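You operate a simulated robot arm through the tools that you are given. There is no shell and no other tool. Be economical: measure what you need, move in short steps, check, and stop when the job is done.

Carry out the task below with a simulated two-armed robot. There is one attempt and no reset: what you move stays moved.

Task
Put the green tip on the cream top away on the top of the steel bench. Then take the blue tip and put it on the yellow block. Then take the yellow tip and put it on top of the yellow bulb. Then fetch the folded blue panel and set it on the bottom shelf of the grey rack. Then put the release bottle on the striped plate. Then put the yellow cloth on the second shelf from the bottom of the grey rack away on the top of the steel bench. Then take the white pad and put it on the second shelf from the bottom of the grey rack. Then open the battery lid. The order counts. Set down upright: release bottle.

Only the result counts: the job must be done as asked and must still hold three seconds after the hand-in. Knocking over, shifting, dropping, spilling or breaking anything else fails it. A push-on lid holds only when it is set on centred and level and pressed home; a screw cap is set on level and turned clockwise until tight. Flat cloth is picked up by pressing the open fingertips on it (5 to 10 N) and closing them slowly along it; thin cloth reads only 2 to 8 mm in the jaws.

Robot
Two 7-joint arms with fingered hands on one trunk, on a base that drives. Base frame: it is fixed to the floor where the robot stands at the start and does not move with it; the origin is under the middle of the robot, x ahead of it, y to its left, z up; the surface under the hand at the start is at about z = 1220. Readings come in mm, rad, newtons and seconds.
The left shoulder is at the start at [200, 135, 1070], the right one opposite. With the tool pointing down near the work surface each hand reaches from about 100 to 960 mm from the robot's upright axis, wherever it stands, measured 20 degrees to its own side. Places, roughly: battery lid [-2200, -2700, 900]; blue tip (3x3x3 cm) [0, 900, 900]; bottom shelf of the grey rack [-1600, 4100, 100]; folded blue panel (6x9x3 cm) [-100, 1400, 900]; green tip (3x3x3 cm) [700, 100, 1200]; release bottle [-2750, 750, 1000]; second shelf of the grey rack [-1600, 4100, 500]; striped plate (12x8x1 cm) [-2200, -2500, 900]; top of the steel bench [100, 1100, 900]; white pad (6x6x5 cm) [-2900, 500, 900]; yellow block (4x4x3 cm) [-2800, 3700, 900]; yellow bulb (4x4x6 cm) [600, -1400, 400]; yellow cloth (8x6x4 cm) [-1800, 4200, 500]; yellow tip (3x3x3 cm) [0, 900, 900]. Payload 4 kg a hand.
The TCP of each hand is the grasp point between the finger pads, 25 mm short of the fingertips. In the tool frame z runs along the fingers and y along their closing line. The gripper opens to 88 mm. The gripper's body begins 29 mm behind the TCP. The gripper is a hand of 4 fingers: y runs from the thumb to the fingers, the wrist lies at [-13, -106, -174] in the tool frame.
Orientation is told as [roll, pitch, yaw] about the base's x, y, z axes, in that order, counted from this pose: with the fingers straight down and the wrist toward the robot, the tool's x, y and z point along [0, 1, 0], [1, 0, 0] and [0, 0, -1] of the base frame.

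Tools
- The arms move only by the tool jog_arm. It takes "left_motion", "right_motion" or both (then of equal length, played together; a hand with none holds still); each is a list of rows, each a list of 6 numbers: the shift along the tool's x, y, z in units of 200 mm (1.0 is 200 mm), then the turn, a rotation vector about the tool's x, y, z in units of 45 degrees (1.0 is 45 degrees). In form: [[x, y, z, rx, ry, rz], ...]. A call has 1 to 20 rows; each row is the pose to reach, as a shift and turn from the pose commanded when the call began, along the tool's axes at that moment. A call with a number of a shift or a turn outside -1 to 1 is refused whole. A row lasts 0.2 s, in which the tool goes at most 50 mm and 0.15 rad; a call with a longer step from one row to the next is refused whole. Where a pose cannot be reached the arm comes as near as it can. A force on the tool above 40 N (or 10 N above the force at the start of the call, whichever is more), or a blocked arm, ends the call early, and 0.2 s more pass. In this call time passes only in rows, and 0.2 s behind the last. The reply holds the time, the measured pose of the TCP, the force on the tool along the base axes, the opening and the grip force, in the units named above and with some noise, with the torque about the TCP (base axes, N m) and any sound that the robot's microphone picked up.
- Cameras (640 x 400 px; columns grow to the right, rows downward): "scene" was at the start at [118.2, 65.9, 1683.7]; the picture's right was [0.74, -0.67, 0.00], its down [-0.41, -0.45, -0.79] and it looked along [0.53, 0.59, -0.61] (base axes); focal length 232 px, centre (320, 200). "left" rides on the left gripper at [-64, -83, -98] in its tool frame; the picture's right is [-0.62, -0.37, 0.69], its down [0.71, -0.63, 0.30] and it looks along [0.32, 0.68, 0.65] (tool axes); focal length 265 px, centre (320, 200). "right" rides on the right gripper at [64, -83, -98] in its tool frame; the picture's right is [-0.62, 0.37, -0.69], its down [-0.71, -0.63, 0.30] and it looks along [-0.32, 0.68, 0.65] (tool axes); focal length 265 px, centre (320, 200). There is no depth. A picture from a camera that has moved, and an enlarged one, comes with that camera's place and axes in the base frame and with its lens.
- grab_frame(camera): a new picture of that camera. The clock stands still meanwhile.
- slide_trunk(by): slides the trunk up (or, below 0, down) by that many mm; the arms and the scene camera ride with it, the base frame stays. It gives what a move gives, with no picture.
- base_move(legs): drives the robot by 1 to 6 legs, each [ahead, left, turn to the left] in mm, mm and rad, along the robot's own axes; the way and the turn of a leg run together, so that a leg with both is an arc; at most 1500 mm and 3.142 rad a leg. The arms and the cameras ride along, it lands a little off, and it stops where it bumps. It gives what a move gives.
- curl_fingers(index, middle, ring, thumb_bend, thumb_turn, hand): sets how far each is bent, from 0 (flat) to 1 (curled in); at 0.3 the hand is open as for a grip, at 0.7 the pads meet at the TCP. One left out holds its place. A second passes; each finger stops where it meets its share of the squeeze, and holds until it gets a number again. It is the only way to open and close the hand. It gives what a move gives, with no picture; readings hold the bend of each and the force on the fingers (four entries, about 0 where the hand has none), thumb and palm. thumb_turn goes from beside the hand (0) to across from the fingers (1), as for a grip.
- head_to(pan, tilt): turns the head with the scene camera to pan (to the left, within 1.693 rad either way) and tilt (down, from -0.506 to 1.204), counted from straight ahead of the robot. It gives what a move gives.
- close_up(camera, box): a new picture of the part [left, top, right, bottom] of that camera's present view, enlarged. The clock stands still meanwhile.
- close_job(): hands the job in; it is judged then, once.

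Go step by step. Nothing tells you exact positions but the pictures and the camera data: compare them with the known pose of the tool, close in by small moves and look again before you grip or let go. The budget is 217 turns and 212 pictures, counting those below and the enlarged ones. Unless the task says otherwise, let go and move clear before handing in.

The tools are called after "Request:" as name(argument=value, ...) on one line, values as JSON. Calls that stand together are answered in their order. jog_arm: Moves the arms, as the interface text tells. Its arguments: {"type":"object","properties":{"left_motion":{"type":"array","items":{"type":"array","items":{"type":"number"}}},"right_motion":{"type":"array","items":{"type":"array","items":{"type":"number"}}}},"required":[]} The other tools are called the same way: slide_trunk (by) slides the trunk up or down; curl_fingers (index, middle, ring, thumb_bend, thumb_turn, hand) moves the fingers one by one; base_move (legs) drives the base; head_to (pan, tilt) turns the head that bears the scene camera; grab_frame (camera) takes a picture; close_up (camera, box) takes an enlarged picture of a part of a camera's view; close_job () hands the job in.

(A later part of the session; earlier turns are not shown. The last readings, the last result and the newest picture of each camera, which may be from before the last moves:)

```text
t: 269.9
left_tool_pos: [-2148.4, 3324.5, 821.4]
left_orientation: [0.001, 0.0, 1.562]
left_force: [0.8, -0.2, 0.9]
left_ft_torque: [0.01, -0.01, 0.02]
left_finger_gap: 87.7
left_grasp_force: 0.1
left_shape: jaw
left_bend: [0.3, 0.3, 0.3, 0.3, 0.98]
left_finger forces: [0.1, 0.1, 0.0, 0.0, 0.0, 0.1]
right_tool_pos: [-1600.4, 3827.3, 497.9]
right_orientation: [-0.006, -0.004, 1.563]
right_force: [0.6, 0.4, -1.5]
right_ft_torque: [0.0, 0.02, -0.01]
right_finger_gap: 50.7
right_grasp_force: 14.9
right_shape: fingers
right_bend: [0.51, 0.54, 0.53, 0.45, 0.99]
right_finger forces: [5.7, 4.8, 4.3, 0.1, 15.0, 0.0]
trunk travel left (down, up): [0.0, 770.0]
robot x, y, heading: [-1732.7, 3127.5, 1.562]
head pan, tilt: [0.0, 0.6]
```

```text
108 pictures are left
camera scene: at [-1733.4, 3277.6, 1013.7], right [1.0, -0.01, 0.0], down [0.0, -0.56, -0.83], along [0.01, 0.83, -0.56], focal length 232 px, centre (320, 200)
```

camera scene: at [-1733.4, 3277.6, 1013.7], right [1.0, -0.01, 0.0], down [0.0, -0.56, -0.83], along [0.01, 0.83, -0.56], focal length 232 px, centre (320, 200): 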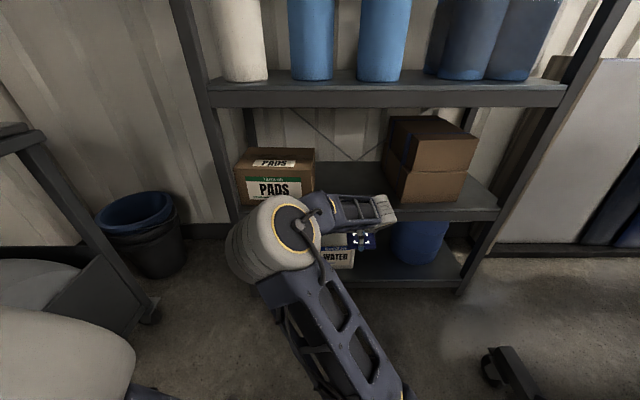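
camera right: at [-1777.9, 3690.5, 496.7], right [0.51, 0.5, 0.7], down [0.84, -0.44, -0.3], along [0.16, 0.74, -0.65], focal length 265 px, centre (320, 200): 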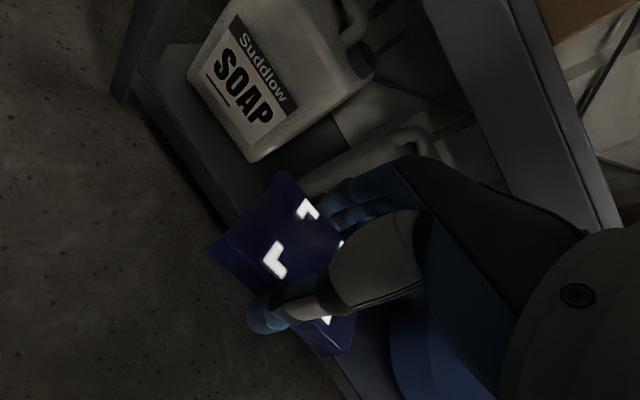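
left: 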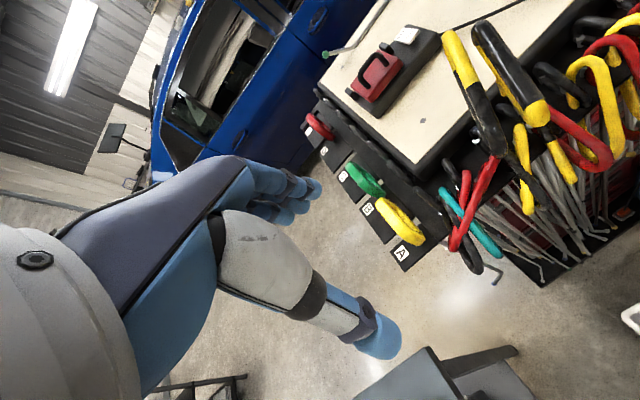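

The elbow has swung to the other side but the pose is good. I'll lower in front of the shelf in two steps.

Request:
jog_arm(right_motion=[[0, 0, 0.2, 0, 0, 0], [0, 0, 0.4, 0, 0, 0], [0, 0, 0.6, 0, 0, 0], [0, 0, 0.8, 0, 0, 0], [0, 0, 1.0, 0, 0, 0]])

Request:
grab_frame(camera="right")

Request:
grab_frame(camera="scene")

```text
t: 271.1
left_tool_pos: [-2148.9, 3324.5, 820.5]
left_orientation: [-0.001, 0.002, 1.563]
left_force: [-0.4, -0.2, 0.0]
left_ft_torque: [0.0, 0.0, 0.0]
left_finger_gap: 88.1
left_grasp_force: 0.0
left_shape: jaw
left_bend: [0.3, 0.3, 0.3, 0.3, 0.98]
left_finger forces: [0.1, 0.1, 0.1, 0.0, 0.0, 0.1]
right_tool_pos: [-1617.5, 3814.9, 304.8]
right_orientation: [-0.006, -0.003, 1.561]
right_force: [-0.1, 0.1, -0.6]
right_ft_torque: [0.02, 0.01, 0.0]
right_finger_gap: 50.7
right_grasp_force: 15.2
right_shape: fingers
right_bend: [0.51, 0.54, 0.53, 0.45, 0.99]
right_finger forces: [5.8, 4.8, 4.5, 0.1, 14.8, 0.1]
right hand out of reach, approached as far as the arm can: row 2, 3, 4, 5
trunk travel left (down, up): [0.0, 770.0]
robot x, y, heading: [-1731.4, 3130.9, 1.561]
head pan, tilt: [0.0, 0.6]
```

```text
107 pictures are left
camera right: at [-1683.1, 3731.3, 402.3], right [0.62, 0.36, 0.7], down [0.71, -0.64, -0.3], along [0.34, 0.68, -0.65], focal length 265 px, centre (320, 200)
```

right: 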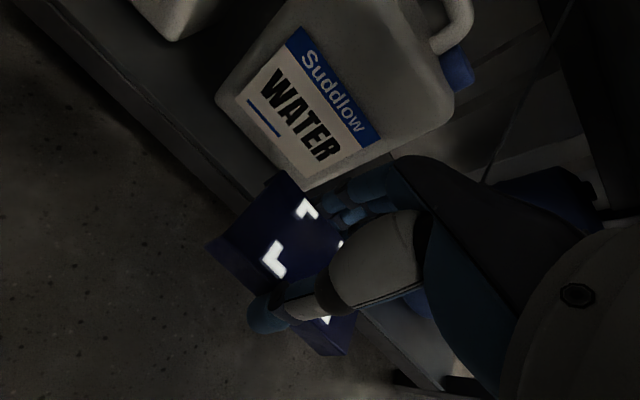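

```text
106 pictures are left
camera scene: at [-1733.5, 3277.8, 1013.6], right [1.0, -0.01, 0.0], down [0.0, -0.56, -0.83], along [0.01, 0.83, -0.56], focal length 232 px, centre (320, 200)
```

scene: 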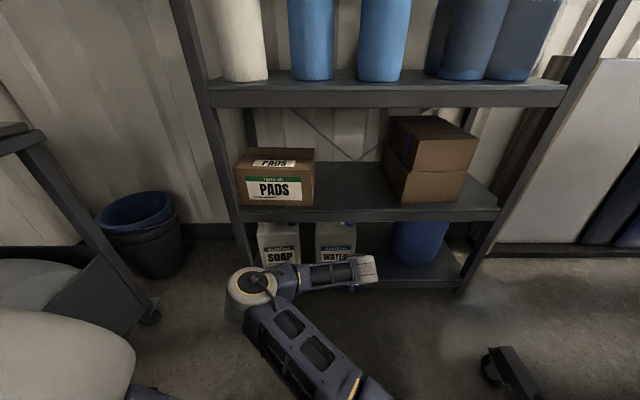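

It won't go lower with the elbow inward. I'll raise the hand and shift it out to its own side so the elbow swings outward, then retry.

Request:
jog_arm(right_motion=[[-0.1, -0.05, -0.2, 0, 0, 0], [-0.25, -0.1, -0.4, 0, 0, 0], [-0.4, -0.15, -0.6, 0, 0, 0], [-0.55, -0.2, -0.8, 0, 0, 0], [-0.7, -0.2, -1.0, 0, 0, 0]])

Request:
jog_arm(right_motion=[[-0.1, -0.1, -0.2, 0, 0, 0], [-0.2, -0.2, -0.4, 0, 0, 0], [-0.3, -0.3, -0.6, 0, 0, 0], [-0.4, -0.4, -0.8, 0, 0, 0]])

Request:
grab_frame(camera="scene")

```text
refused: row 2 steps farther than a row can; nothing moved
```

```text
t: 272.1
left_tool_pos: [-2148.0, 3324.0, 820.8]
left_orientation: [0.0, 0.001, 1.565]
left_force: [0.2, -1.0, -0.1]
left_ft_torque: [-0.01, -0.01, 0.01]
left_finger_gap: 87.9
left_grasp_force: 0.0
left_shape: jaw
left_bend: [0.3, 0.3, 0.3, 0.3, 0.98]
left_finger forces: [0.1, 0.0, 0.0, 0.0, 0.0, 0.0]
right_tool_pos: [-1548.7, 3728.8, 469.0]
right_orientation: [-0.007, -0.001, 1.562]
right_force: [0.8, 0.6, -1.1]
right_ft_torque: [0.01, -0.01, -0.02]
right_finger_gap: 50.4
right_grasp_force: 14.9
right_shape: fingers
right_bend: [0.51, 0.54, 0.54, 0.45, 0.99]
right_finger forces: [5.8, 4.6, 4.3, 0.0, 14.6, 0.1]
right hand out of reach, approached as far as the arm can: row 2, 3, 4
trunk travel left (down, up): [0.0, 770.0]
robot x, y, heading: [-1737.2, 3127.5, 1.562]
head pan, tilt: [0.0, 0.6]
```

```text
105 pictures are left
camera scene: at [-1733.7, 3277.8, 1013.4], right [1.0, -0.01, 0.0], down [0.0, -0.56, -0.83], along [0.0, 0.82, -0.56], focal length 232 px, centre (320, 200)
```

scene: 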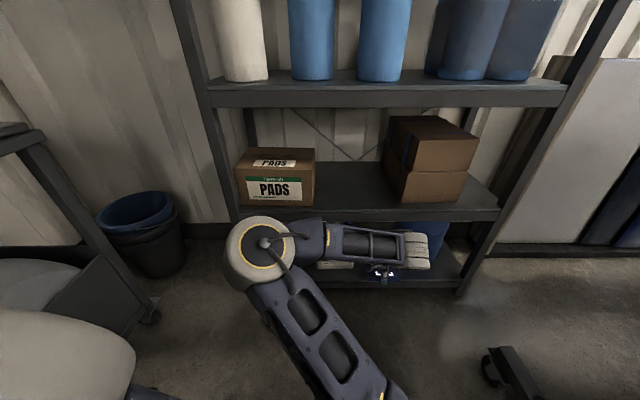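

The elbow is still inward. I'll bring the hand back to its normal high working pose so the arm can unfold the right way.

Request:
jog_arm(right_motion=[[0, -0.08, -0.2, 0, 0, 0], [0, -0.16, -0.4, 0, 0, 0], [0, -0.24, -0.6, 0, 0, 0], [0, -0.32, -0.8, 0, 0, 0], [0, -0.4, -1.0, 0, 0, 0]])

Request:
jog_arm(right_motion=[[-0.1, 0, -0.2, 0, 0, 0], [-0.2, 0, -0.4, 0, 0, 0], [-0.3, 0, -0.6, 0, 0, 0]])

Request:
grab_frame(camera="scene")

```text
t: 273.3
left_tool_pos: [-2146.3, 3322.8, 823.7]
left_orientation: [0.009, -0.008, 1.561]
left_force: [1.0, 1.0, -0.3]
left_ft_torque: [-0.03, 0.01, 0.02]
left_finger_gap: 87.9
left_grasp_force: 0.0
left_shape: jaw
left_bend: [0.3, 0.3, 0.3, 0.3, 0.98]
left_finger forces: [0.0, 0.1, 0.0, 0.1, 0.0, 0.1]
right_tool_pos: [-1540.0, 3648.2, 668.8]
right_orientation: [0.013, 0.0, 1.537]
right_force: [-0.4, -0.7, -1.5]
right_ft_torque: [0.02, -0.02, 0.01]
right_finger_gap: 50.2
right_grasp_force: 14.5
right_shape: fingers
right_bend: [0.51, 0.54, 0.54, 0.45, 0.99]
right_finger forces: [5.7, 4.6, 4.2, 0.1, 14.4, 0.0]
trunk travel left (down, up): [0.0, 770.0]
robot x, y, heading: [-1738.7, 3131.2, 1.568]
head pan, tilt: [0.0, 0.6]
```

```text
t: 274.1
left_tool_pos: [-2149.1, 3324.4, 821.0]
left_orientation: [0.0, 0.0, 1.566]
left_force: [-0.2, 0.5, 0.4]
left_ft_torque: [-0.02, 0.03, 0.03]
left_finger_gap: 88.0
left_grasp_force: 0.1
left_shape: jaw
left_bend: [0.3, 0.3, 0.3, 0.3, 0.98]
left_finger forces: [0.0, 0.0, 0.0, 0.0, 0.0, 0.0]
right_tool_pos: [-1495.3, 3649.5, 791.4]
right_orientation: [-0.005, -0.003, 1.563]
right_force: [0.4, -0.2, -1.5]
right_ft_torque: [0.0, -0.01, 0.01]
right_finger_gap: 50.2
right_grasp_force: 14.2
right_shape: fingers
right_bend: [0.51, 0.54, 0.54, 0.45, 0.99]
right_finger forces: [5.7, 4.6, 4.2, 0.0, 14.4, 0.1]
trunk travel left (down, up): [0.0, 770.0]
robot x, y, heading: [-1733.1, 3132.0, 1.564]
head pan, tilt: [0.0, 0.6]
```

```text
104 pictures are left
camera scene: at [-1733.6, 3277.7, 1013.6], right [1.0, -0.01, 0.0], down [0.0, -0.56, -0.83], along [0.01, 0.83, -0.56], focal length 232 px, centre (320, 200)
```

scene: 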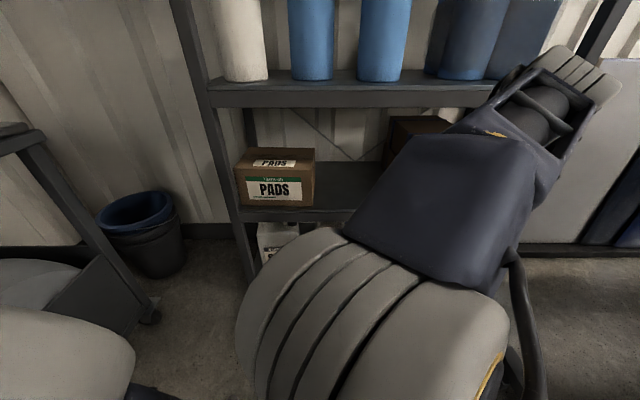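

I'll back away from the rack to have room, extend the arm far forward, and then lower it in the open.

Request:
base_move(legs=[[-270, 0, 0]])

Request:
jog_arm(right_motion=[[0, 0.2, 0.1, 0, 0, 0], [0, 0.4, 0.2, 0, 0, 0], [0, 0.6, 0.3, 0, 0, 0], [0, 0.8, 0.4, 0, 0, 0], [0, 1.0, 0.5, 0, 0, 0]])

Request:
jog_arm(right_motion=[[0, 0.15, 0.15, 0, 0, 0], [0, 0.3, 0.3, 0, 0, 0], [0, 0.4, 0.45, 0, 0, 0], [0, 0.5, 0.65, 0, 0, 0], [0, 0.6, 0.85, 0, 0, 0]])

Request:
grab_frame(camera="scene")

```text
t: 276.0
left_tool_pos: [-2150.3, 3049.0, 822.2]
left_orientation: [0.0, 0.0, 1.56]
left_force: [-0.1, -0.1, 0.4]
left_ft_torque: [-0.01, 0.0, 0.0]
left_finger_gap: 87.9
left_grasp_force: 0.0
left_shape: jaw
left_bend: [0.3, 0.3, 0.3, 0.3, 0.98]
left_finger forces: [0.0, 0.0, 0.0, 0.1, 0.0, 0.1]
right_tool_pos: [-1493.7, 3373.1, 791.3]
right_orientation: [-0.005, -0.004, 1.558]
right_force: [-0.1, 1.0, -1.2]
right_ft_torque: [0.0, 0.0, -0.01]
right_finger_gap: 50.2
right_grasp_force: 13.9
right_shape: fingers
right_bend: [0.51, 0.54, 0.54, 0.45, 0.99]
right_finger forces: [5.6, 4.5, 4.1, 0.0, 14.3, 0.0]
trunk travel left (down, up): [0.0, 770.0]
robot x, y, heading: [-1740.0, 2851.0, 1.556]
head pan, tilt: [0.0, 0.6]
```

```text
t: 277.2
left_tool_pos: [-2149.0, 3049.0, 821.8]
left_orientation: [0.0, 0.001, 1.56]
left_force: [0.2, -0.2, -0.4]
left_ft_torque: [0.0, 0.01, 0.01]
left_finger_gap: 87.6
left_grasp_force: 0.1
left_shape: jaw
left_bend: [0.3, 0.3, 0.3, 0.3, 0.98]
left_finger forces: [0.0, 0.0, 0.1, 0.0, 0.1, 0.0]
right_tool_pos: [-1490.7, 3491.4, 729.0]
right_orientation: [-0.007, -0.003, 1.558]
right_force: [-0.2, 0.4, -0.8]
right_ft_torque: [0.02, 0.01, 0.0]
right_finger_gap: 49.8
right_grasp_force: 14.1
right_shape: fingers
right_bend: [0.51, 0.54, 0.54, 0.45, 0.99]
right_finger forces: [5.8, 4.5, 4.2, 0.0, 14.3, 0.0]
right hand out of reach, approached as far as the arm can: row 4, 5
trunk travel left (down, up): [0.0, 770.0]
robot x, y, heading: [-1742.1, 2849.5, 1.56]
head pan, tilt: [0.0, 0.6]
```

```text
t: 278.4
left_tool_pos: [-2150.5, 3049.4, 821.7]
left_orientation: [-0.002, 0.0, 1.561]
left_force: [-0.4, 0.0, -0.6]
left_ft_torque: [-0.02, 0.04, 0.01]
left_finger_gap: 87.9
left_grasp_force: 0.1
left_shape: jaw
left_bend: [0.3, 0.3, 0.3, 0.3, 0.98]
left_finger forces: [0.0, 0.0, 0.1, 0.0, 0.0, 0.0]
right_tool_pos: [-1491.2, 3612.7, 563.4]
right_orientation: [-0.005, -0.003, 1.558]
right_force: [0.1, 0.0, -1.2]
right_ft_torque: [-0.03, 0.01, -0.01]
right_finger_gap: 50.0
right_grasp_force: 14.1
right_shape: fingers
right_bend: [0.52, 0.54, 0.54, 0.45, 0.99]
right_finger forces: [5.6, 4.5, 4.2, 0.0, 14.2, 0.1]
right hand out of reach, approached as far as the arm can: row 1
trunk travel left (down, up): [0.0, 770.0]
robot x, y, heading: [-1737.1, 2851.6, 1.563]
head pan, tilt: [0.0, 0.6]
```

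```text
103 pictures are left
camera scene: at [-1735.2, 3001.3, 1013.7], right [1.0, -0.01, 0.0], down [-0.01, -0.56, -0.83], along [0.01, 0.82, -0.56], focal length 232 px, centre (320, 200)
```

scene: 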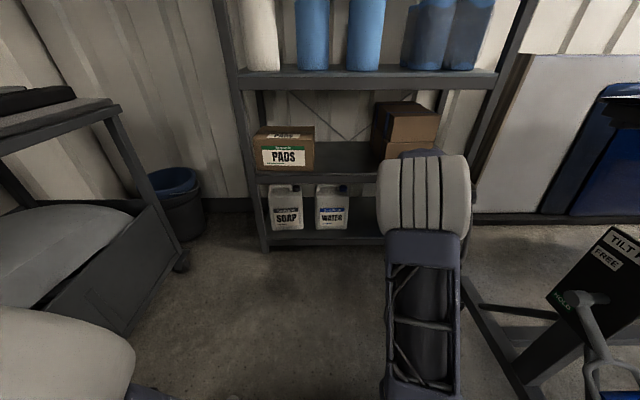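

The elbow is now in line, as it was at the cart. I'll keep lowering with a little more extension.

Request:
jog_arm(right_motion=[[0, 0.06, 0.2, 0, 0, 0], [0, 0.12, 0.4, 0, 0, 0], [0, 0.18, 0.6, 0, 0, 0], [0, 0.24, 0.8, 0, 0, 0], [0, 0.3, 1.0, 0, 0, 0]])

Request:
jog_arm(right_motion=[[0, 0, 0.2, 0, 0, 0], [0, 0, 0.4, 0, 0, 0], [0, 0, 0.6, 0, 0, 0], [0, 0, 0.8, 0, 0, 0]])

Request:
grab_frame(camera="scene")

```text
t: 279.6
left_tool_pos: [-2150.8, 3049.9, 821.6]
left_orientation: [0.001, 0.0, 1.561]
left_force: [0.3, -0.1, -0.5]
left_ft_torque: [0.03, -0.02, 0.01]
left_finger_gap: 87.5
left_grasp_force: 0.1
left_shape: jaw
left_bend: [0.3, 0.3, 0.3, 0.3, 0.98]
left_finger forces: [0.0, 0.0, 0.0, 0.1, 0.0, 0.0]
right_tool_pos: [-1486.6, 3672.2, 365.6]
right_orientation: [-0.004, -0.004, 1.557]
right_force: [0.1, 0.1, -0.3]
right_ft_torque: [0.0, -0.01, 0.0]
right_finger_gap: 49.7
right_grasp_force: 14.6
right_shape: fingers
right_bend: [0.52, 0.54, 0.54, 0.45, 0.99]
right_finger forces: [5.5, 4.4, 4.1, 0.0, 14.1, 0.0]
trunk travel left (down, up): [0.0, 770.0]
robot x, y, heading: [-1737.0, 2855.6, 1.562]
head pan, tilt: [0.0, 0.6]
```

```text
t: 280.6
left_tool_pos: [-2151.2, 3049.5, 822.0]
left_orientation: [0.0, 0.001, 1.56]
left_force: [0.0, -1.3, -0.4]
left_ft_torque: [-0.04, 0.0, -0.02]
left_finger_gap: 88.0
left_grasp_force: 0.2
left_shape: jaw
left_bend: [0.3, 0.3, 0.3, 0.3, 0.98]
left_finger forces: [0.0, 0.0, 0.0, 0.0, 0.0, 0.0]
right_tool_pos: [-1484.3, 3675.4, 202.7]
right_orientation: [-0.005, -0.003, 1.558]
right_force: [0.0, -1.1, -1.3]
right_ft_torque: [0.0, -0.01, 0.02]
right_finger_gap: 49.7
right_grasp_force: 13.8
right_shape: fingers
right_bend: [0.52, 0.54, 0.54, 0.45, 0.99]
right_finger forces: [5.5, 4.4, 4.1, 0.0, 13.9, 0.1]
trunk travel left (down, up): [0.0, 770.0]
robot x, y, heading: [-1736.8, 2854.2, 1.561]
head pan, tilt: [0.0, 0.6]
```

```text
102 pictures are left
camera scene: at [-1735.2, 3001.4, 1013.7], right [1.0, -0.01, 0.0], down [-0.01, -0.56, -0.83], along [0.01, 0.82, -0.56], focal length 232 px, centre (320, 200)
```

scene: 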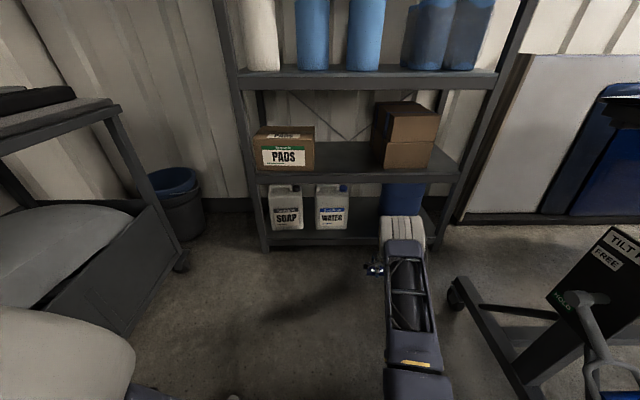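

The arm reaches z≈200 level. The free gap is x≈-1555…-1365. Before driving in I'll zoom to measure the shelf heights.

Request:
close_up(camera="scene", box=[240, 150, 460, 270])

Request:
grab_frame(camera="right")

```text
2.91 times, centred on (350, 210) of scene
camera zoom: at [-1735.2, 3001.4, 1013.7], right [1.0, -0.01, 0.0], down [-0.01, -0.56, -0.83], along [0.01, 0.82, -0.56], focal length 676 px, centre (233, 171)
```

zoom: 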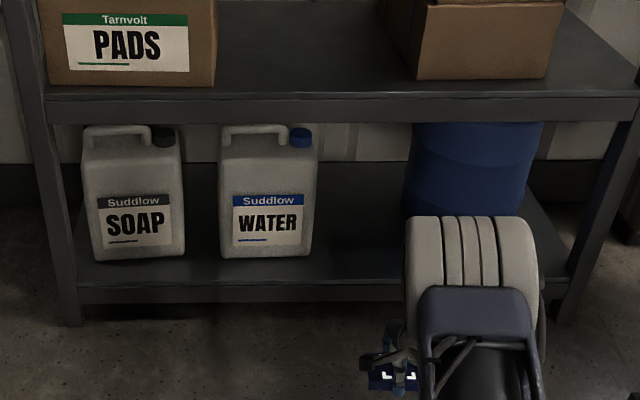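

```text
100 pictures are left
camera right: at [-1548.9, 3592.2, 300.7], right [0.62, 0.36, 0.7], down [0.71, -0.64, -0.3], along [0.34, 0.68, -0.65], focal length 265 px, centre (320, 200)
```

right: 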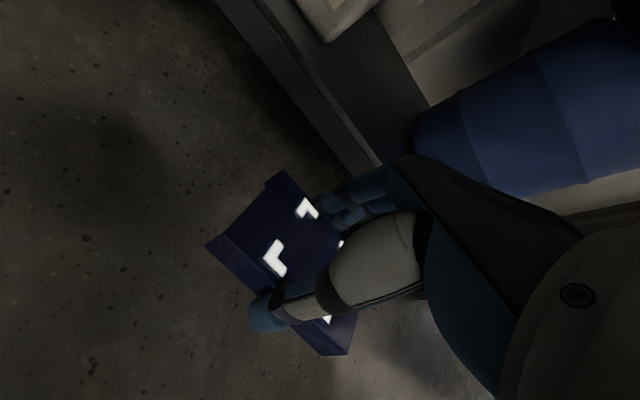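

Shelf top is at z≈108, upper shelf lip at 466–514, front at y≈3935. I'll drive straight in with the panel at z≈173.

Request:
base_move(legs=[[305, -20, 0]])

Request:
grab_frame(camera="right")

Request:
close_up(camera="scene", box=[300, 180, 480, 330])

```text
t: 282.7
left_tool_pos: [-2130.8, 3354.6, 821.3]
left_orientation: [-0.001, 0.001, 1.574]
left_force: [0.3, 0.2, 0.0]
left_ft_torque: [0.01, 0.01, 0.0]
left_finger_gap: 87.8
left_grasp_force: 0.1
left_shape: jaw
left_bend: [0.3, 0.3, 0.3, 0.3, 0.98]
left_finger forces: [0.1, 0.0, 0.0, 0.0, 0.0, 0.0]
right_tool_pos: [-1472.4, 3987.6, 202.9]
right_orientation: [-0.006, -0.002, 1.571]
right_force: [-0.1, -0.6, -0.1]
right_ft_torque: [-0.05, 0.02, -0.01]
right_finger_gap: 50.1
right_grasp_force: 14.0
right_shape: fingers
right_bend: [0.52, 0.54, 0.54, 0.45, 0.99]
right_finger forces: [5.5, 4.3, 3.9, 0.0, 13.8, 0.0]
trunk travel left (down, up): [0.0, 770.0]
robot x, y, heading: [-1713.2, 3160.8, 1.574]
head pan, tilt: [0.0, 0.6]
```

```text
99 pictures are left
camera right: at [-1536.7, 3903.9, 300.7], right [0.62, 0.37, 0.7], down [0.72, -0.63, -0.3], along [0.33, 0.69, -0.65], focal length 265 px, centre (320, 200)
```

right: 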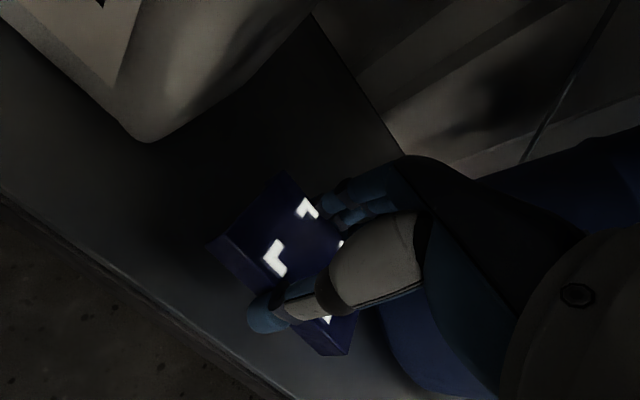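

```text
2.67 times, centred on (390, 255) of scene
camera zoom: at [-1715.6, 3311.3, 1013.6], right [1.0, 0.0, 0.0], down [0.0, -0.56, -0.83], along [0.0, 0.83, -0.57], focal length 619 px, centre (133, 53)
```

zoom: 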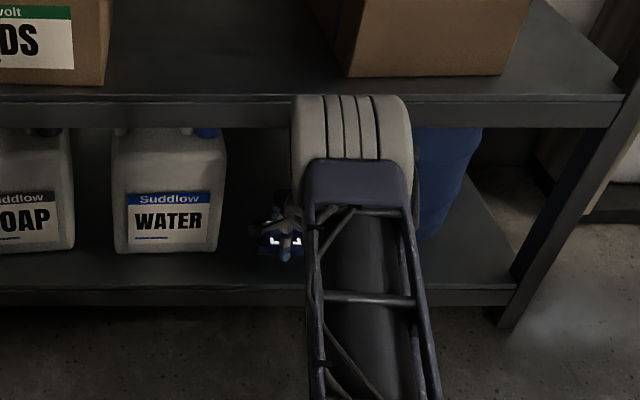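

The panel is over a free patch of the bottom shelf. Lowering.

Request:
jog_arm(right_motion=[[0, 0, 0.1, 0, 0, 0], [0, 0, 0.2, 0, 0, 0], [0, 0, 0.26, 0, 0, 0]])

Request:
jog_arm(right_motion=[[0, 0, 0.02, 0, 0, 0], [0, 0, 0.04, 0, 0, 0], [0, 0, 0.05, 0, 0, 0]])

Request:
close_up(camera="scene", box=[350, 210, 420, 280])

```text
t: 283.5
left_tool_pos: [-2130.8, 3355.0, 822.3]
left_orientation: [-0.001, 0.001, 1.571]
left_force: [-0.2, 0.5, -0.2]
left_ft_torque: [-0.01, -0.01, -0.01]
left_finger_gap: 87.7
left_grasp_force: 0.1
left_shape: jaw
left_bend: [0.3, 0.3, 0.3, 0.3, 0.98]
left_finger forces: [0.1, 0.0, 0.0, 0.0, 0.1, 0.1]
right_tool_pos: [-1473.4, 3986.7, 149.9]
right_orientation: [-0.005, -0.005, 1.571]
right_force: [-0.2, 0.7, -0.5]
right_ft_torque: [0.0, 0.01, 0.02]
right_finger_gap: 49.9
right_grasp_force: 14.1
right_shape: fingers
right_bend: [0.52, 0.54, 0.54, 0.45, 0.99]
right_finger forces: [5.5, 4.3, 4.0, 0.0, 13.9, 0.0]
trunk travel left (down, up): [0.0, 770.0]
robot x, y, heading: [-1714.9, 3162.7, 1.574]
head pan, tilt: [0.0, 0.6]
```

```text
t: 284.3
left_tool_pos: [-2130.9, 3354.5, 820.3]
left_orientation: [0.001, 0.0, 1.571]
left_force: [-0.8, -0.3, 0.1]
left_ft_torque: [-0.02, -0.02, 0.01]
left_finger_gap: 87.9
left_grasp_force: 0.0
left_shape: jaw
left_bend: [0.3, 0.3, 0.3, 0.3, 0.98]
left_finger forces: [0.1, 0.1, 0.0, 0.0, 0.0, 0.0]
right_tool_pos: [-1472.2, 3993.3, 148.0]
right_orientation: [-0.005, -0.02, 1.57]
right_force: [-1.2, -4.6, 15.5]
right_ft_torque: [0.25, -0.1, -0.02]
right_finger_gap: 50.2
right_grasp_force: 22.9
right_shape: fingers
right_bend: [0.54, 0.55, 0.56, 0.44, 0.98]
right_finger forces: [4.3, 19.6, 3.0, 0.1, 18.4, 0.0]
trunk travel left (down, up): [0.0, 770.0]
robot x, y, heading: [-1714.7, 3159.7, 1.573]
head pan, tilt: [0.0, 0.6]
stopped in row 3 (right hand): the force on the tool passed its limit at 43 N (the readings are from after the stop); the commanded pose is now the measured one
```

```text
5.71 times, centred on (385, 245) of scene
camera zoom: at [-1715.8, 3310.9, 1013.5], right [1.0, 0.0, 0.0], down [0.0, -0.56, -0.83], along [0.0, 0.83, -0.56], focal length 1327 px, centre (-51, -57)
```

zoom: 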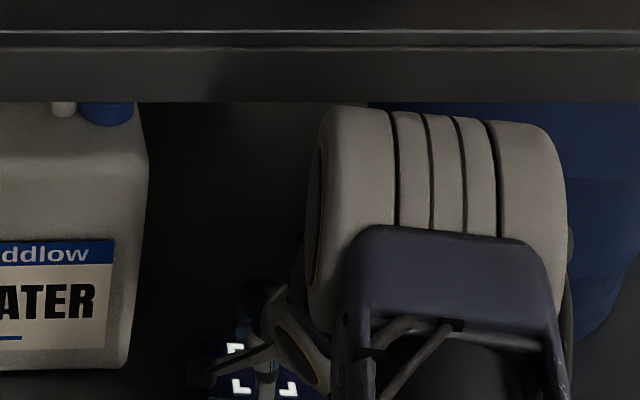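

Contact: shelf surface about z=118. I'll ease up 3 mm and release.

Request:
jog_arm(right_motion=[[0, 0, -0.015, 0, 0, 0]])

Request:
curl_fingers(hand="right", index=0.38, middle=0.38, ring=0.38, thumb_bend=0.33)

Request:
jog_arm(right_motion=[[0, 0, -0.1, 0, 0, 0], [0, 0, -0.2, 0, 0, 0], [0, 0, -0.35, 0, 0, 0]])

Request:
grab_frame(camera="right")

```text
t: 284.7
left_tool_pos: [-2130.4, 3354.1, 821.4]
left_orientation: [0.0, 0.0, 1.571]
left_force: [-0.7, 0.6, -0.5]
left_ft_torque: [0.0, -0.03, 0.0]
left_finger_gap: 87.9
left_grasp_force: 0.1
left_shape: jaw
left_bend: [0.3, 0.3, 0.3, 0.3, 0.98]
left_finger forces: [0.0, 0.0, 0.0, 0.0, 0.0, 0.1]
right_tool_pos: [-1472.5, 3993.4, 147.9]
right_orientation: [-0.004, -0.016, 1.571]
right_force: [0.2, 0.0, 9.0]
right_ft_torque: [0.21, -0.09, -0.05]
right_finger_gap: 50.0
right_grasp_force: 20.7
right_shape: fingers
right_bend: [0.53, 0.55, 0.55, 0.45, 0.98]
right_finger forces: [5.5, 15.2, 3.8, 0.0, 16.2, 0.0]
trunk travel left (down, up): [0.0, 770.0]
robot x, y, heading: [-1715.6, 3161.4, 1.572]
head pan, tilt: [0.0, 0.6]
```

```text
t: 285.7
left_tool_pos: [-2130.0, 3355.4, 822.1]
left_orientation: [0.001, -0.001, 1.571]
left_force: [0.1, 0.5, -0.3]
left_ft_torque: [-0.01, 0.0, 0.0]
left_finger_gap: 87.5
left_grasp_force: 0.1
left_shape: jaw
left_bend: [0.3, 0.3, 0.3, 0.3, 0.98]
left_finger forces: [0.1, 0.0, 0.0, 0.1, 0.1, 0.1]
right_tool_pos: [-1472.5, 3992.0, 147.8]
right_orientation: [-0.004, -0.014, 1.57]
right_force: [0.4, 0.2, -0.5]
right_ft_torque: [0.03, -0.04, 0.01]
right_finger_gap: 72.7
right_grasp_force: 0.0
right_shape: fingers
right_bend: [0.38, 0.38, 0.38, 0.33, 0.98]
right_finger forces: [0.0, 0.0, 0.1, 0.1, 0.0, 0.0]
trunk travel left (down, up): [0.0, 770.0]
robot x, y, heading: [-1715.0, 3162.6, 1.573]
head pan, tilt: [0.0, 0.6]
```

```text
t: 286.5
left_tool_pos: [-2130.6, 3355.1, 821.2]
left_orientation: [0.0, 0.001, 1.571]
left_force: [0.3, 0.1, -0.2]
left_ft_torque: [0.02, 0.01, -0.01]
left_finger_gap: 87.5
left_grasp_force: 0.0
left_shape: jaw
left_bend: [0.3, 0.3, 0.3, 0.3, 0.98]
left_finger forces: [0.1, 0.0, 0.1, 0.0, 0.0, 0.0]
right_tool_pos: [-1473.0, 3990.3, 218.7]
right_orientation: [-0.004, -0.014, 1.571]
right_force: [0.6, 0.7, 0.1]
right_ft_torque: [-0.03, 0.01, 0.02]
right_finger_gap: 73.1
right_grasp_force: 0.0
right_shape: fingers
right_bend: [0.38, 0.38, 0.38, 0.33, 0.98]
right_finger forces: [0.1, 0.0, 0.0, 0.1, 0.1, 0.0]
trunk travel left (down, up): [0.0, 770.0]
robot x, y, heading: [-1716.4, 3162.2, 1.572]
head pan, tilt: [0.0, 0.6]
```

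```text
96 pictures are left
camera right: at [-1537.5, 3905.2, 315.0], right [0.62, 0.36, 0.7], down [0.72, -0.63, -0.31], along [0.33, 0.69, -0.64], focal length 265 px, centre (320, 200)
```

right: 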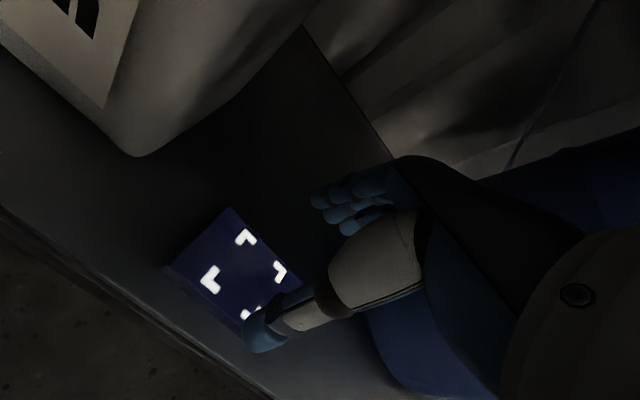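

The panel lies on the bottom shelf. I'll back out, raise and fold the arm, and take a look at the second shelf for the yellow cloth on the way.

Request:
base_move(legs=[[-330, 0, 0]])

Request:
slide_trunk(by=400)

Request:
jog_arm(right_motion=[[0, -0.1, -0.2, 0, 0, 0], [0, -0.2, -0.4, 0, 0, 0], [0, -0.3, -0.6, 0, 0, 0], [0, -0.4, -0.8, 0, 0, 0], [0, -0.5, -1.0, 0, 0, 0]])

Request:
jog_arm(right_motion=[[0, -0.1, -0.2, 0, 0, 0], [0, -0.2, -0.4, 0, 0, 0], [0, -0.3, -0.6, 0, 0, 0], [0, -0.45, -0.8, 0, 0, 0], [0, -0.6, -1.0, 0, 0, 0]])

Request:
close_up(camera="scene", box=[210, 180, 470, 340])

```text
t: 288.7
left_tool_pos: [-2130.9, 3016.4, 821.7]
left_orientation: [0.0, 0.0, 1.576]
left_force: [-0.1, 0.1, 0.2]
left_ft_torque: [-0.02, 0.01, 0.02]
left_finger_gap: 87.8
left_grasp_force: 0.0
left_shape: jaw
left_bend: [0.3, 0.3, 0.3, 0.3, 0.98]
left_finger forces: [0.1, 0.0, 0.0, 0.0, 0.0, 0.0]
right_tool_pos: [-1474.3, 3655.0, 218.6]
right_orientation: [-0.004, -0.015, 1.574]
right_force: [0.2, -0.6, 0.4]
right_ft_torque: [-0.01, 0.05, -0.02]
right_finger_gap: 73.0
right_grasp_force: 0.1
right_shape: fingers
right_bend: [0.38, 0.38, 0.38, 0.33, 0.98]
right_finger forces: [0.1, 0.0, 0.0, 0.0, 0.0, 0.0]
trunk travel left (down, up): [0.0, 770.0]
robot x, y, heading: [-1714.1, 2822.2, 1.575]
head pan, tilt: [0.0, 0.6]
```

```text
t: 292.6
left_tool_pos: [-2131.4, 3016.9, 1220.3]
left_orientation: [0.0, -0.001, 1.578]
left_force: [1.0, -0.5, -0.1]
left_ft_torque: [-0.03, 0.03, -0.03]
left_finger_gap: 87.7
left_grasp_force: 0.0
left_shape: jaw
left_bend: [0.3, 0.3, 0.3, 0.3, 0.98]
left_finger forces: [0.0, 0.0, 0.1, 0.1, 0.0, 0.1]
right_tool_pos: [-1475.0, 3655.2, 618.3]
right_orientation: [-0.004, -0.016, 1.575]
right_force: [-1.2, 0.7, -0.1]
right_ft_torque: [-0.01, -0.01, -0.01]
right_finger_gap: 72.6
right_grasp_force: 0.0
right_shape: fingers
right_bend: [0.38, 0.38, 0.38, 0.33, 0.98]
right_finger forces: [0.0, 0.0, 0.1, 0.0, 0.0, 0.0]
trunk travel left (down, up): [-400.0, 370.0]
robot x, y, heading: [-1719.6, 2824.7, 1.576]
head pan, tilt: [0.0, 0.6]
```

```text
t: 293.8
left_tool_pos: [-2130.8, 3017.4, 1221.1]
left_orientation: [0.0, 0.001, 1.576]
left_force: [0.4, -0.4, 0.3]
left_ft_torque: [-0.02, -0.03, 0.01]
left_finger_gap: 87.8
left_grasp_force: 0.0
left_shape: jaw
left_bend: [0.3, 0.3, 0.3, 0.3, 0.98]
left_finger forces: [0.0, 0.1, 0.1, 0.1, 0.0, 0.0]
right_tool_pos: [-1475.4, 3549.7, 818.6]
right_orientation: [-0.005, -0.015, 1.574]
right_force: [-0.2, -0.4, -0.6]
right_ft_torque: [-0.02, -0.04, -0.01]
right_finger_gap: 72.7
right_grasp_force: 0.1
right_shape: fingers
right_bend: [0.38, 0.38, 0.38, 0.33, 0.98]
right_finger forces: [0.1, 0.0, 0.0, 0.0, 0.0, 0.0]
trunk travel left (down, up): [-400.0, 370.0]
robot x, y, heading: [-1716.9, 2822.1, 1.572]
head pan, tilt: [0.0, 0.6]
```

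```text
t: 295.0
left_tool_pos: [-2130.2, 3018.1, 1222.0]
left_orientation: [0.0, 0.0, 1.575]
left_force: [0.4, 0.1, -0.1]
left_ft_torque: [-0.02, 0.04, 0.0]
left_finger_gap: 87.9
left_grasp_force: 0.0
left_shape: jaw
left_bend: [0.3, 0.3, 0.3, 0.3, 0.98]
left_finger forces: [0.1, 0.0, 0.0, 0.0, 0.0, 0.0]
right_tool_pos: [-1474.3, 3430.7, 1012.9]
right_orientation: [-0.005, -0.013, 1.576]
right_force: [-0.6, 0.5, 0.9]
right_ft_torque: [0.01, -0.01, 0.05]
right_finger_gap: 73.2
right_grasp_force: 0.1
right_shape: fingers
right_bend: [0.38, 0.38, 0.38, 0.33, 0.98]
right_finger forces: [0.1, 0.0, 0.0, 0.1, 0.0, 0.0]
trunk travel left (down, up): [-400.0, 370.0]
robot x, y, heading: [-1715.5, 2826.8, 1.579]
head pan, tilt: [0.0, 0.6]
```

```text
2.46 times, centred on (340, 260) of scene
camera zoom: at [-1714.8, 2975.5, 1413.5], right [1.0, 0.0, 0.0], down [0.0, -0.57, -0.82], along [0.0, 0.82, -0.57], focal length 572 px, centre (271, 52)
```

zoom: 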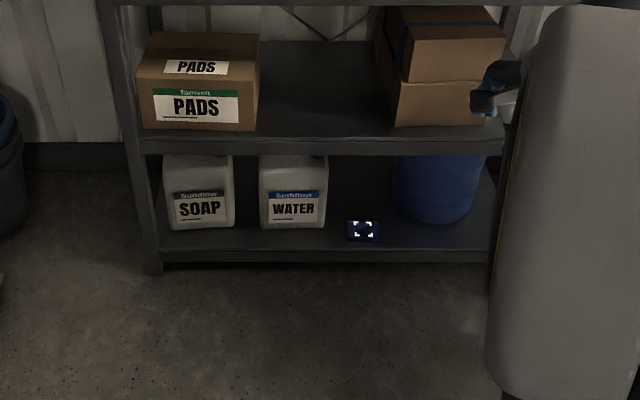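

The panel is in place; the cloth must be hidden behind the PADS box, for later. Now to the release bottle at the left wall bench: I'll raise, turn to face the wall and drive along it.

Request:
slide_trunk(by=250)

Request:
base_move(legs=[[0, 0, 1.565], [0, 1150, 0], [0, 1150, 0]])

Request:
head_to(pan=-0.1, tilt=0.6)

Request:
grab_frame(camera="scene")

```text
t: 297.6
left_tool_pos: [-2130.4, 3018.2, 1472.5]
left_orientation: [0.0, 0.001, 1.577]
left_force: [-0.2, -0.7, -0.1]
left_ft_torque: [0.0, 0.03, -0.03]
left_finger_gap: 87.6
left_grasp_force: 0.0
left_shape: jaw
left_bend: [0.3, 0.3, 0.3, 0.3, 0.98]
left_finger forces: [0.1, 0.0, 0.0, 0.0, 0.0, 0.1]
right_tool_pos: [-1475.4, 3431.3, 1263.4]
right_orientation: [-0.006, -0.015, 1.574]
right_force: [-0.2, 0.5, -0.3]
right_ft_torque: [0.01, 0.01, -0.01]
right_finger_gap: 72.9
right_grasp_force: 0.0
right_shape: fingers
right_bend: [0.38, 0.38, 0.38, 0.33, 0.98]
right_finger forces: [0.0, 0.0, 0.0, 0.0, 0.0, 0.0]
trunk travel left (down, up): [-650.0, 120.0]
robot x, y, heading: [-1714.6, 2824.0, 1.578]
head pan, tilt: [0.0, 0.6]
```

```text
t: 312.7
left_tool_pos: [-1919.6, 83.4, 1470.0]
left_orientation: [0.0, 0.0, -3.133]
left_force: [0.4, -0.4, -0.4]
left_ft_torque: [-0.02, -0.01, 0.01]
left_finger_gap: 87.7
left_grasp_force: 0.1
left_shape: jaw
left_bend: [0.3, 0.3, 0.3, 0.3, 0.98]
left_finger forces: [0.0, 0.0, 0.1, 0.0, 0.0, 0.0]
right_tool_pos: [-2335.3, 735.3, 1262.8]
right_orientation: [-0.006, -0.017, -3.136]
right_force: [-0.5, -0.9, -0.2]
right_ft_torque: [0.0, 0.01, -0.01]
right_finger_gap: 72.8
right_grasp_force: 0.1
right_shape: fingers
right_bend: [0.38, 0.38, 0.38, 0.33, 0.98]
right_finger forces: [0.0, 0.1, 0.0, 0.0, 0.0, 0.1]
trunk travel left (down, up): [-650.0, 120.0]
robot x, y, heading: [-1727.5, 498.8, -3.135]
head pan, tilt: [0.0, 0.6]
```

```text
t: 313.4
left_tool_pos: [-1919.3, 83.6, 1471.2]
left_orientation: [0.0, 0.0, -3.135]
left_force: [0.7, 0.4, -0.8]
left_ft_torque: [0.0, -0.01, 0.0]
left_finger_gap: 87.6
left_grasp_force: 0.0
left_shape: jaw
left_bend: [0.3, 0.3, 0.3, 0.3, 0.98]
left_finger forces: [0.0, 0.0, 0.1, 0.0, 0.0, 0.0]
right_tool_pos: [-2334.5, 735.7, 1263.1]
right_orientation: [-0.005, -0.017, -3.135]
right_force: [0.6, -0.3, 0.5]
right_ft_torque: [0.0, 0.0, 0.02]
right_finger_gap: 73.0
right_grasp_force: 0.0
right_shape: fingers
right_bend: [0.38, 0.38, 0.38, 0.33, 0.98]
right_finger forces: [0.0, 0.1, 0.1, 0.1, 0.1, 0.1]
trunk travel left (down, up): [-650.0, 120.0]
robot x, y, heading: [-1730.1, 499.9, -3.133]
head pan, tilt: [-0.099, 0.6]
```

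```text
94 pictures are left
camera scene: at [-1876.5, 509.1, 1663.6], right [0.09, 1.0, 0.0], down [0.56, -0.05, -0.83], along [-0.82, 0.08, -0.56], focal length 232 px, centre (320, 200)
```

scene: 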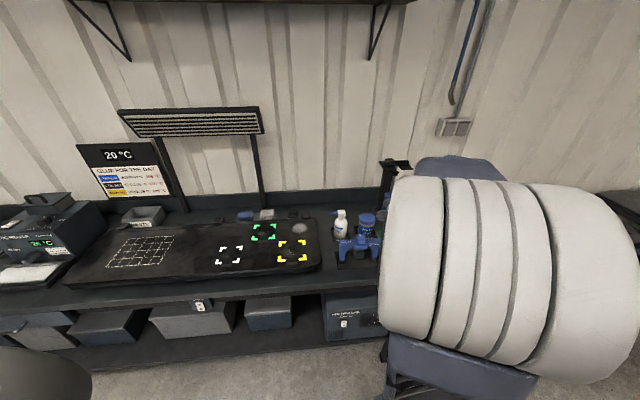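

Request:
close_up(camera="scene", box=[220, 160, 400, 290])

Request:
grab_frame(camera="right")

```text
3.08 times, centred on (310, 225) of scene
camera zoom: at [-1876.5, 509.1, 1663.6], right [0.09, 1.0, 0.0], down [0.56, -0.05, -0.83], along [-0.82, 0.08, -0.56], focal length 715 px, centre (351, 123)
```

zoom: 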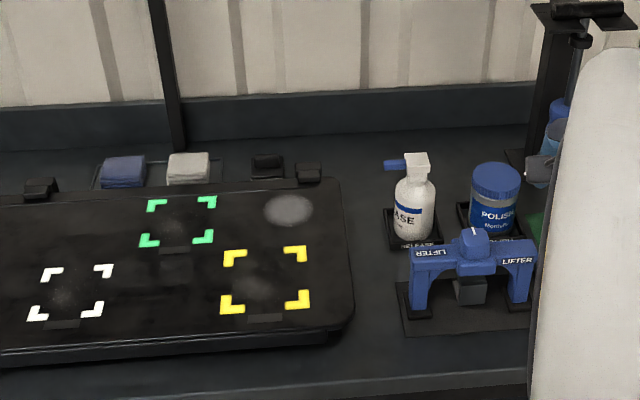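

```text
92 pictures are left
camera right: at [-2248.5, 671.6, 1359.9], right [-0.36, 0.61, 0.7], down [0.62, 0.72, -0.31], along [-0.7, 0.32, -0.64], focal length 265 px, centre (320, 200)
```

right: 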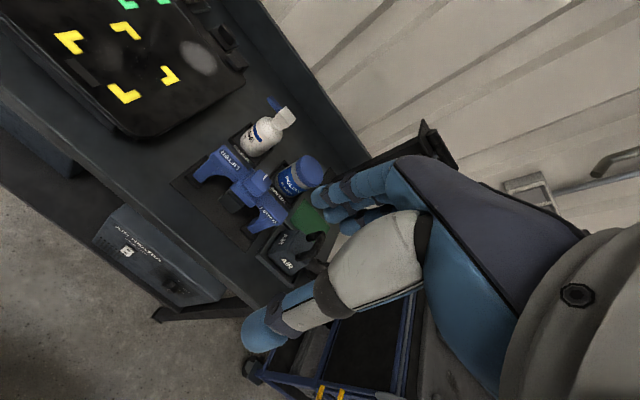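

The release bottle (white pump bottle, spout toward −y) stands near [-2690, 677], about 900–1030 in z; the white pad is the white cube farther left. I'll move closer and look from the hand.

Request:
base_move(legs=[[265, 0, 0]])

Request:
slide_trunk(by=-120)

Request:
close_up(camera="right", box=[140, 60, 360, 260])

Request:
close_up(camera="scene", box=[300, 170, 420, 290])

```text
t: 315.2
left_tool_pos: [-2175.0, 79.5, 1471.0]
left_orientation: [0.001, 0.001, -3.129]
left_force: [-0.5, 0.5, -0.1]
left_ft_torque: [-0.02, 0.01, 0.04]
left_finger_gap: 87.8
left_grasp_force: 0.1
left_shape: jaw
left_bend: [0.3, 0.3, 0.3, 0.3, 0.98]
left_finger forces: [0.0, 0.0, 0.1, 0.0, 0.0, 0.0]
right_tool_pos: [-2594.3, 730.1, 1263.6]
right_orientation: [-0.005, -0.016, -3.129]
right_force: [0.3, -0.1, 0.4]
right_ft_torque: [0.01, -0.02, 0.01]
right_finger_gap: 73.1
right_grasp_force: 0.0
right_shape: fingers
right_bend: [0.38, 0.38, 0.38, 0.33, 0.98]
right_finger forces: [0.0, 0.0, 0.0, 0.0, 0.0, 0.1]
trunk travel left (down, up): [-650.0, 120.0]
robot x, y, heading: [-1986.1, 498.5, -3.129]
head pan, tilt: [-0.099, 0.6]
```

```text
t: 316.7
left_tool_pos: [-2176.5, 78.5, 1352.3]
left_orientation: [0.0, 0.002, -3.13]
left_force: [-0.7, -1.3, 0.3]
left_ft_torque: [-0.01, -0.02, -0.02]
left_finger_gap: 87.7
left_grasp_force: 0.0
left_shape: jaw
left_bend: [0.3, 0.3, 0.3, 0.3, 0.98]
left_finger forces: [0.0, 0.0, 0.0, 0.1, 0.1, 0.0]
right_tool_pos: [-2594.9, 730.3, 1144.2]
right_orientation: [-0.006, -0.016, -3.128]
right_force: [0.6, -0.2, 0.9]
right_ft_torque: [0.02, -0.04, -0.04]
right_finger_gap: 73.1
right_grasp_force: 0.0
right_shape: fingers
right_bend: [0.38, 0.38, 0.38, 0.33, 0.98]
right_finger forces: [0.0, 0.0, 0.0, 0.1, 0.1, 0.0]
trunk travel left (down, up): [-530.0, 240.0]
robot x, y, heading: [-1985.5, 496.2, -3.128]
head pan, tilt: [-0.099, 0.6]
```

```text
2.00 times, centred on (250, 160) of right
camera zoom: at [-2508.4, 665.9, 1240.0], right [-0.36, 0.61, 0.7], down [0.62, 0.72, -0.31], along [-0.7, 0.32, -0.64], focal length 531 px, centre (460, 280)
```

zoom: 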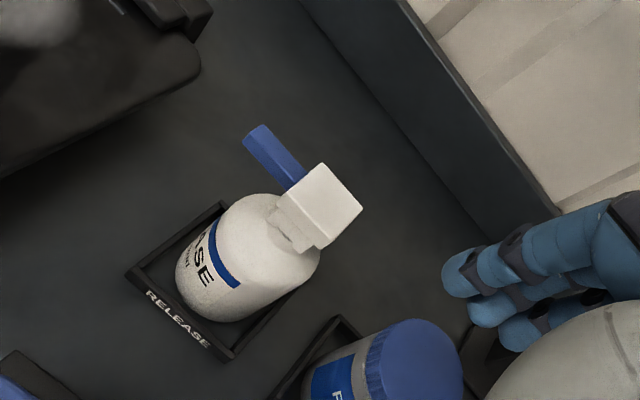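

```text
3.33 times, centred on (360, 230) of scene
camera zoom: at [-2135.4, 505.6, 1543.7], right [0.09, 1.0, 0.0], down [0.56, -0.05, -0.83], along [-0.82, 0.07, -0.56], focal length 774 px, centre (187, 100)
```

zoom: 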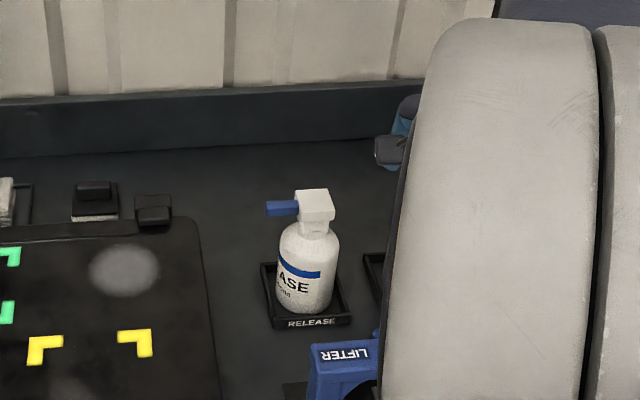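

Triangulated: the pump head's top is at about [-2701, 682, 1028]. I'll position above it with the fingers closing along x, square to the spout.

Request:
curl_fingers(hand="right", index=0.38, middle=0.38, ring=0.38, thumb_bend=0.38)

Request:
jog_arm(right_motion=[[0.08, 0.18, 0, 0.02, 0.008, 0], [0.16, 0.36, 0, 0.02, 0.008, 0], [0.23, 0.533, 0, 0.02, 0.008, 0], [0.23, 0.533, 0.2, 0.02, 0.008, 0], [0.23, 0.533, 0.34, 0.02, 0.008, 0]])

Request:
close_up(camera="right", box=[200, 150, 400, 330])

Request:
close_up(camera="scene", box=[300, 170, 420, 290])

```text
t: 317.7
left_tool_pos: [-2176.3, 78.8, 1351.0]
left_orientation: [0.001, 0.002, -3.13]
left_force: [-0.5, 0.3, 0.1]
left_ft_torque: [-0.02, 0.01, 0.0]
left_finger_gap: 87.7
left_grasp_force: 0.1
left_shape: jaw
left_bend: [0.3, 0.3, 0.3, 0.3, 0.98]
left_finger forces: [0.0, 0.0, 0.1, 0.0, 0.1, 0.0]
right_tool_pos: [-2594.9, 729.6, 1143.8]
right_orientation: [-0.005, -0.015, -3.13]
right_force: [-0.4, -0.3, -0.2]
right_ft_torque: [-0.02, -0.01, 0.02]
right_finger_gap: 68.3
right_grasp_force: 0.2
right_shape: fingers
right_bend: [0.38, 0.38, 0.38, 0.38, 0.98]
right_finger forces: [0.0, 0.1, 0.1, 0.1, 0.0, 0.0]
trunk travel left (down, up): [-530.0, 240.0]
robot x, y, heading: [-1989.4, 499.6, -3.127]
head pan, tilt: [-0.099, 0.6]
```

```text
t: 318.9
left_tool_pos: [-2175.1, 78.1, 1351.3]
left_orientation: [0.0, 0.0, -3.13]
left_force: [-0.3, 0.5, -0.8]
left_ft_torque: [0.04, -0.01, -0.01]
left_finger_gap: 87.8
left_grasp_force: 0.0
left_shape: jaw
left_bend: [0.3, 0.3, 0.3, 0.3, 0.98]
left_finger forces: [0.0, 0.1, 0.1, 0.0, 0.0, 0.0]
right_tool_pos: [-2702.9, 680.8, 1074.8]
right_orientation: [0.002, 0.001, -3.129]
right_force: [0.9, -0.2, 0.3]
right_ft_torque: [0.01, 0.01, -0.01]
right_finger_gap: 68.0
right_grasp_force: 0.1
right_shape: fingers
right_bend: [0.38, 0.38, 0.38, 0.38, 0.98]
right_finger forces: [0.0, 0.0, 0.0, 0.0, 0.0, 0.0]
trunk travel left (down, up): [-530.0, 240.0]
robot x, y, heading: [-1987.8, 495.5, -3.129]
head pan, tilt: [-0.099, 0.6]
```

```text
2.22 times, centred on (300, 240) of right
camera zoom: at [-2617.8, 617.0, 1174.0], right [-0.38, 0.62, 0.69], down [0.62, 0.72, -0.31], along [-0.69, 0.32, -0.65], focal length 590 px, centre (364, 111)
```

zoom: 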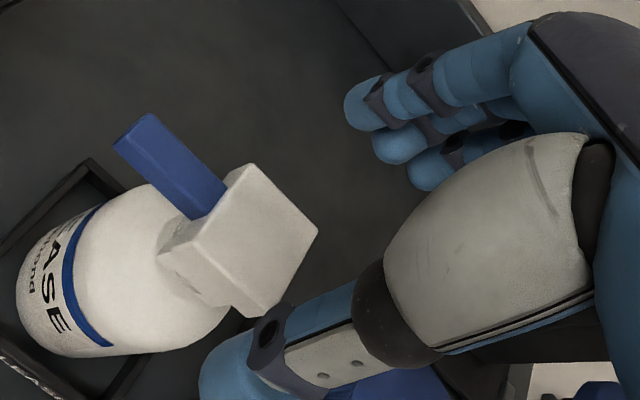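

```text
3.33 times, centred on (360, 230) of scene
camera zoom: at [-2135.3, 505.5, 1543.6], right [0.09, 1.0, 0.0], down [0.56, -0.05, -0.83], along [-0.82, 0.07, -0.56], focal length 774 px, centre (187, 100)
```

zoom: 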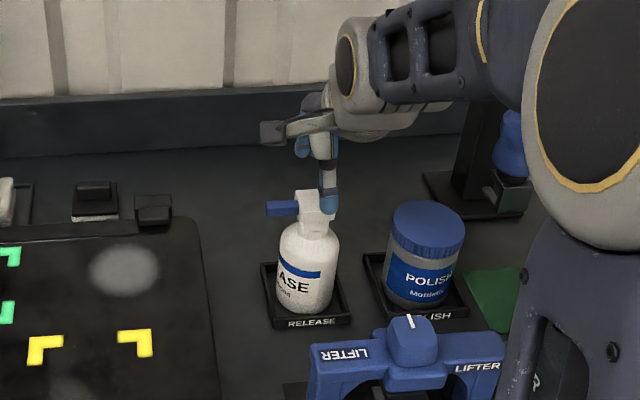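

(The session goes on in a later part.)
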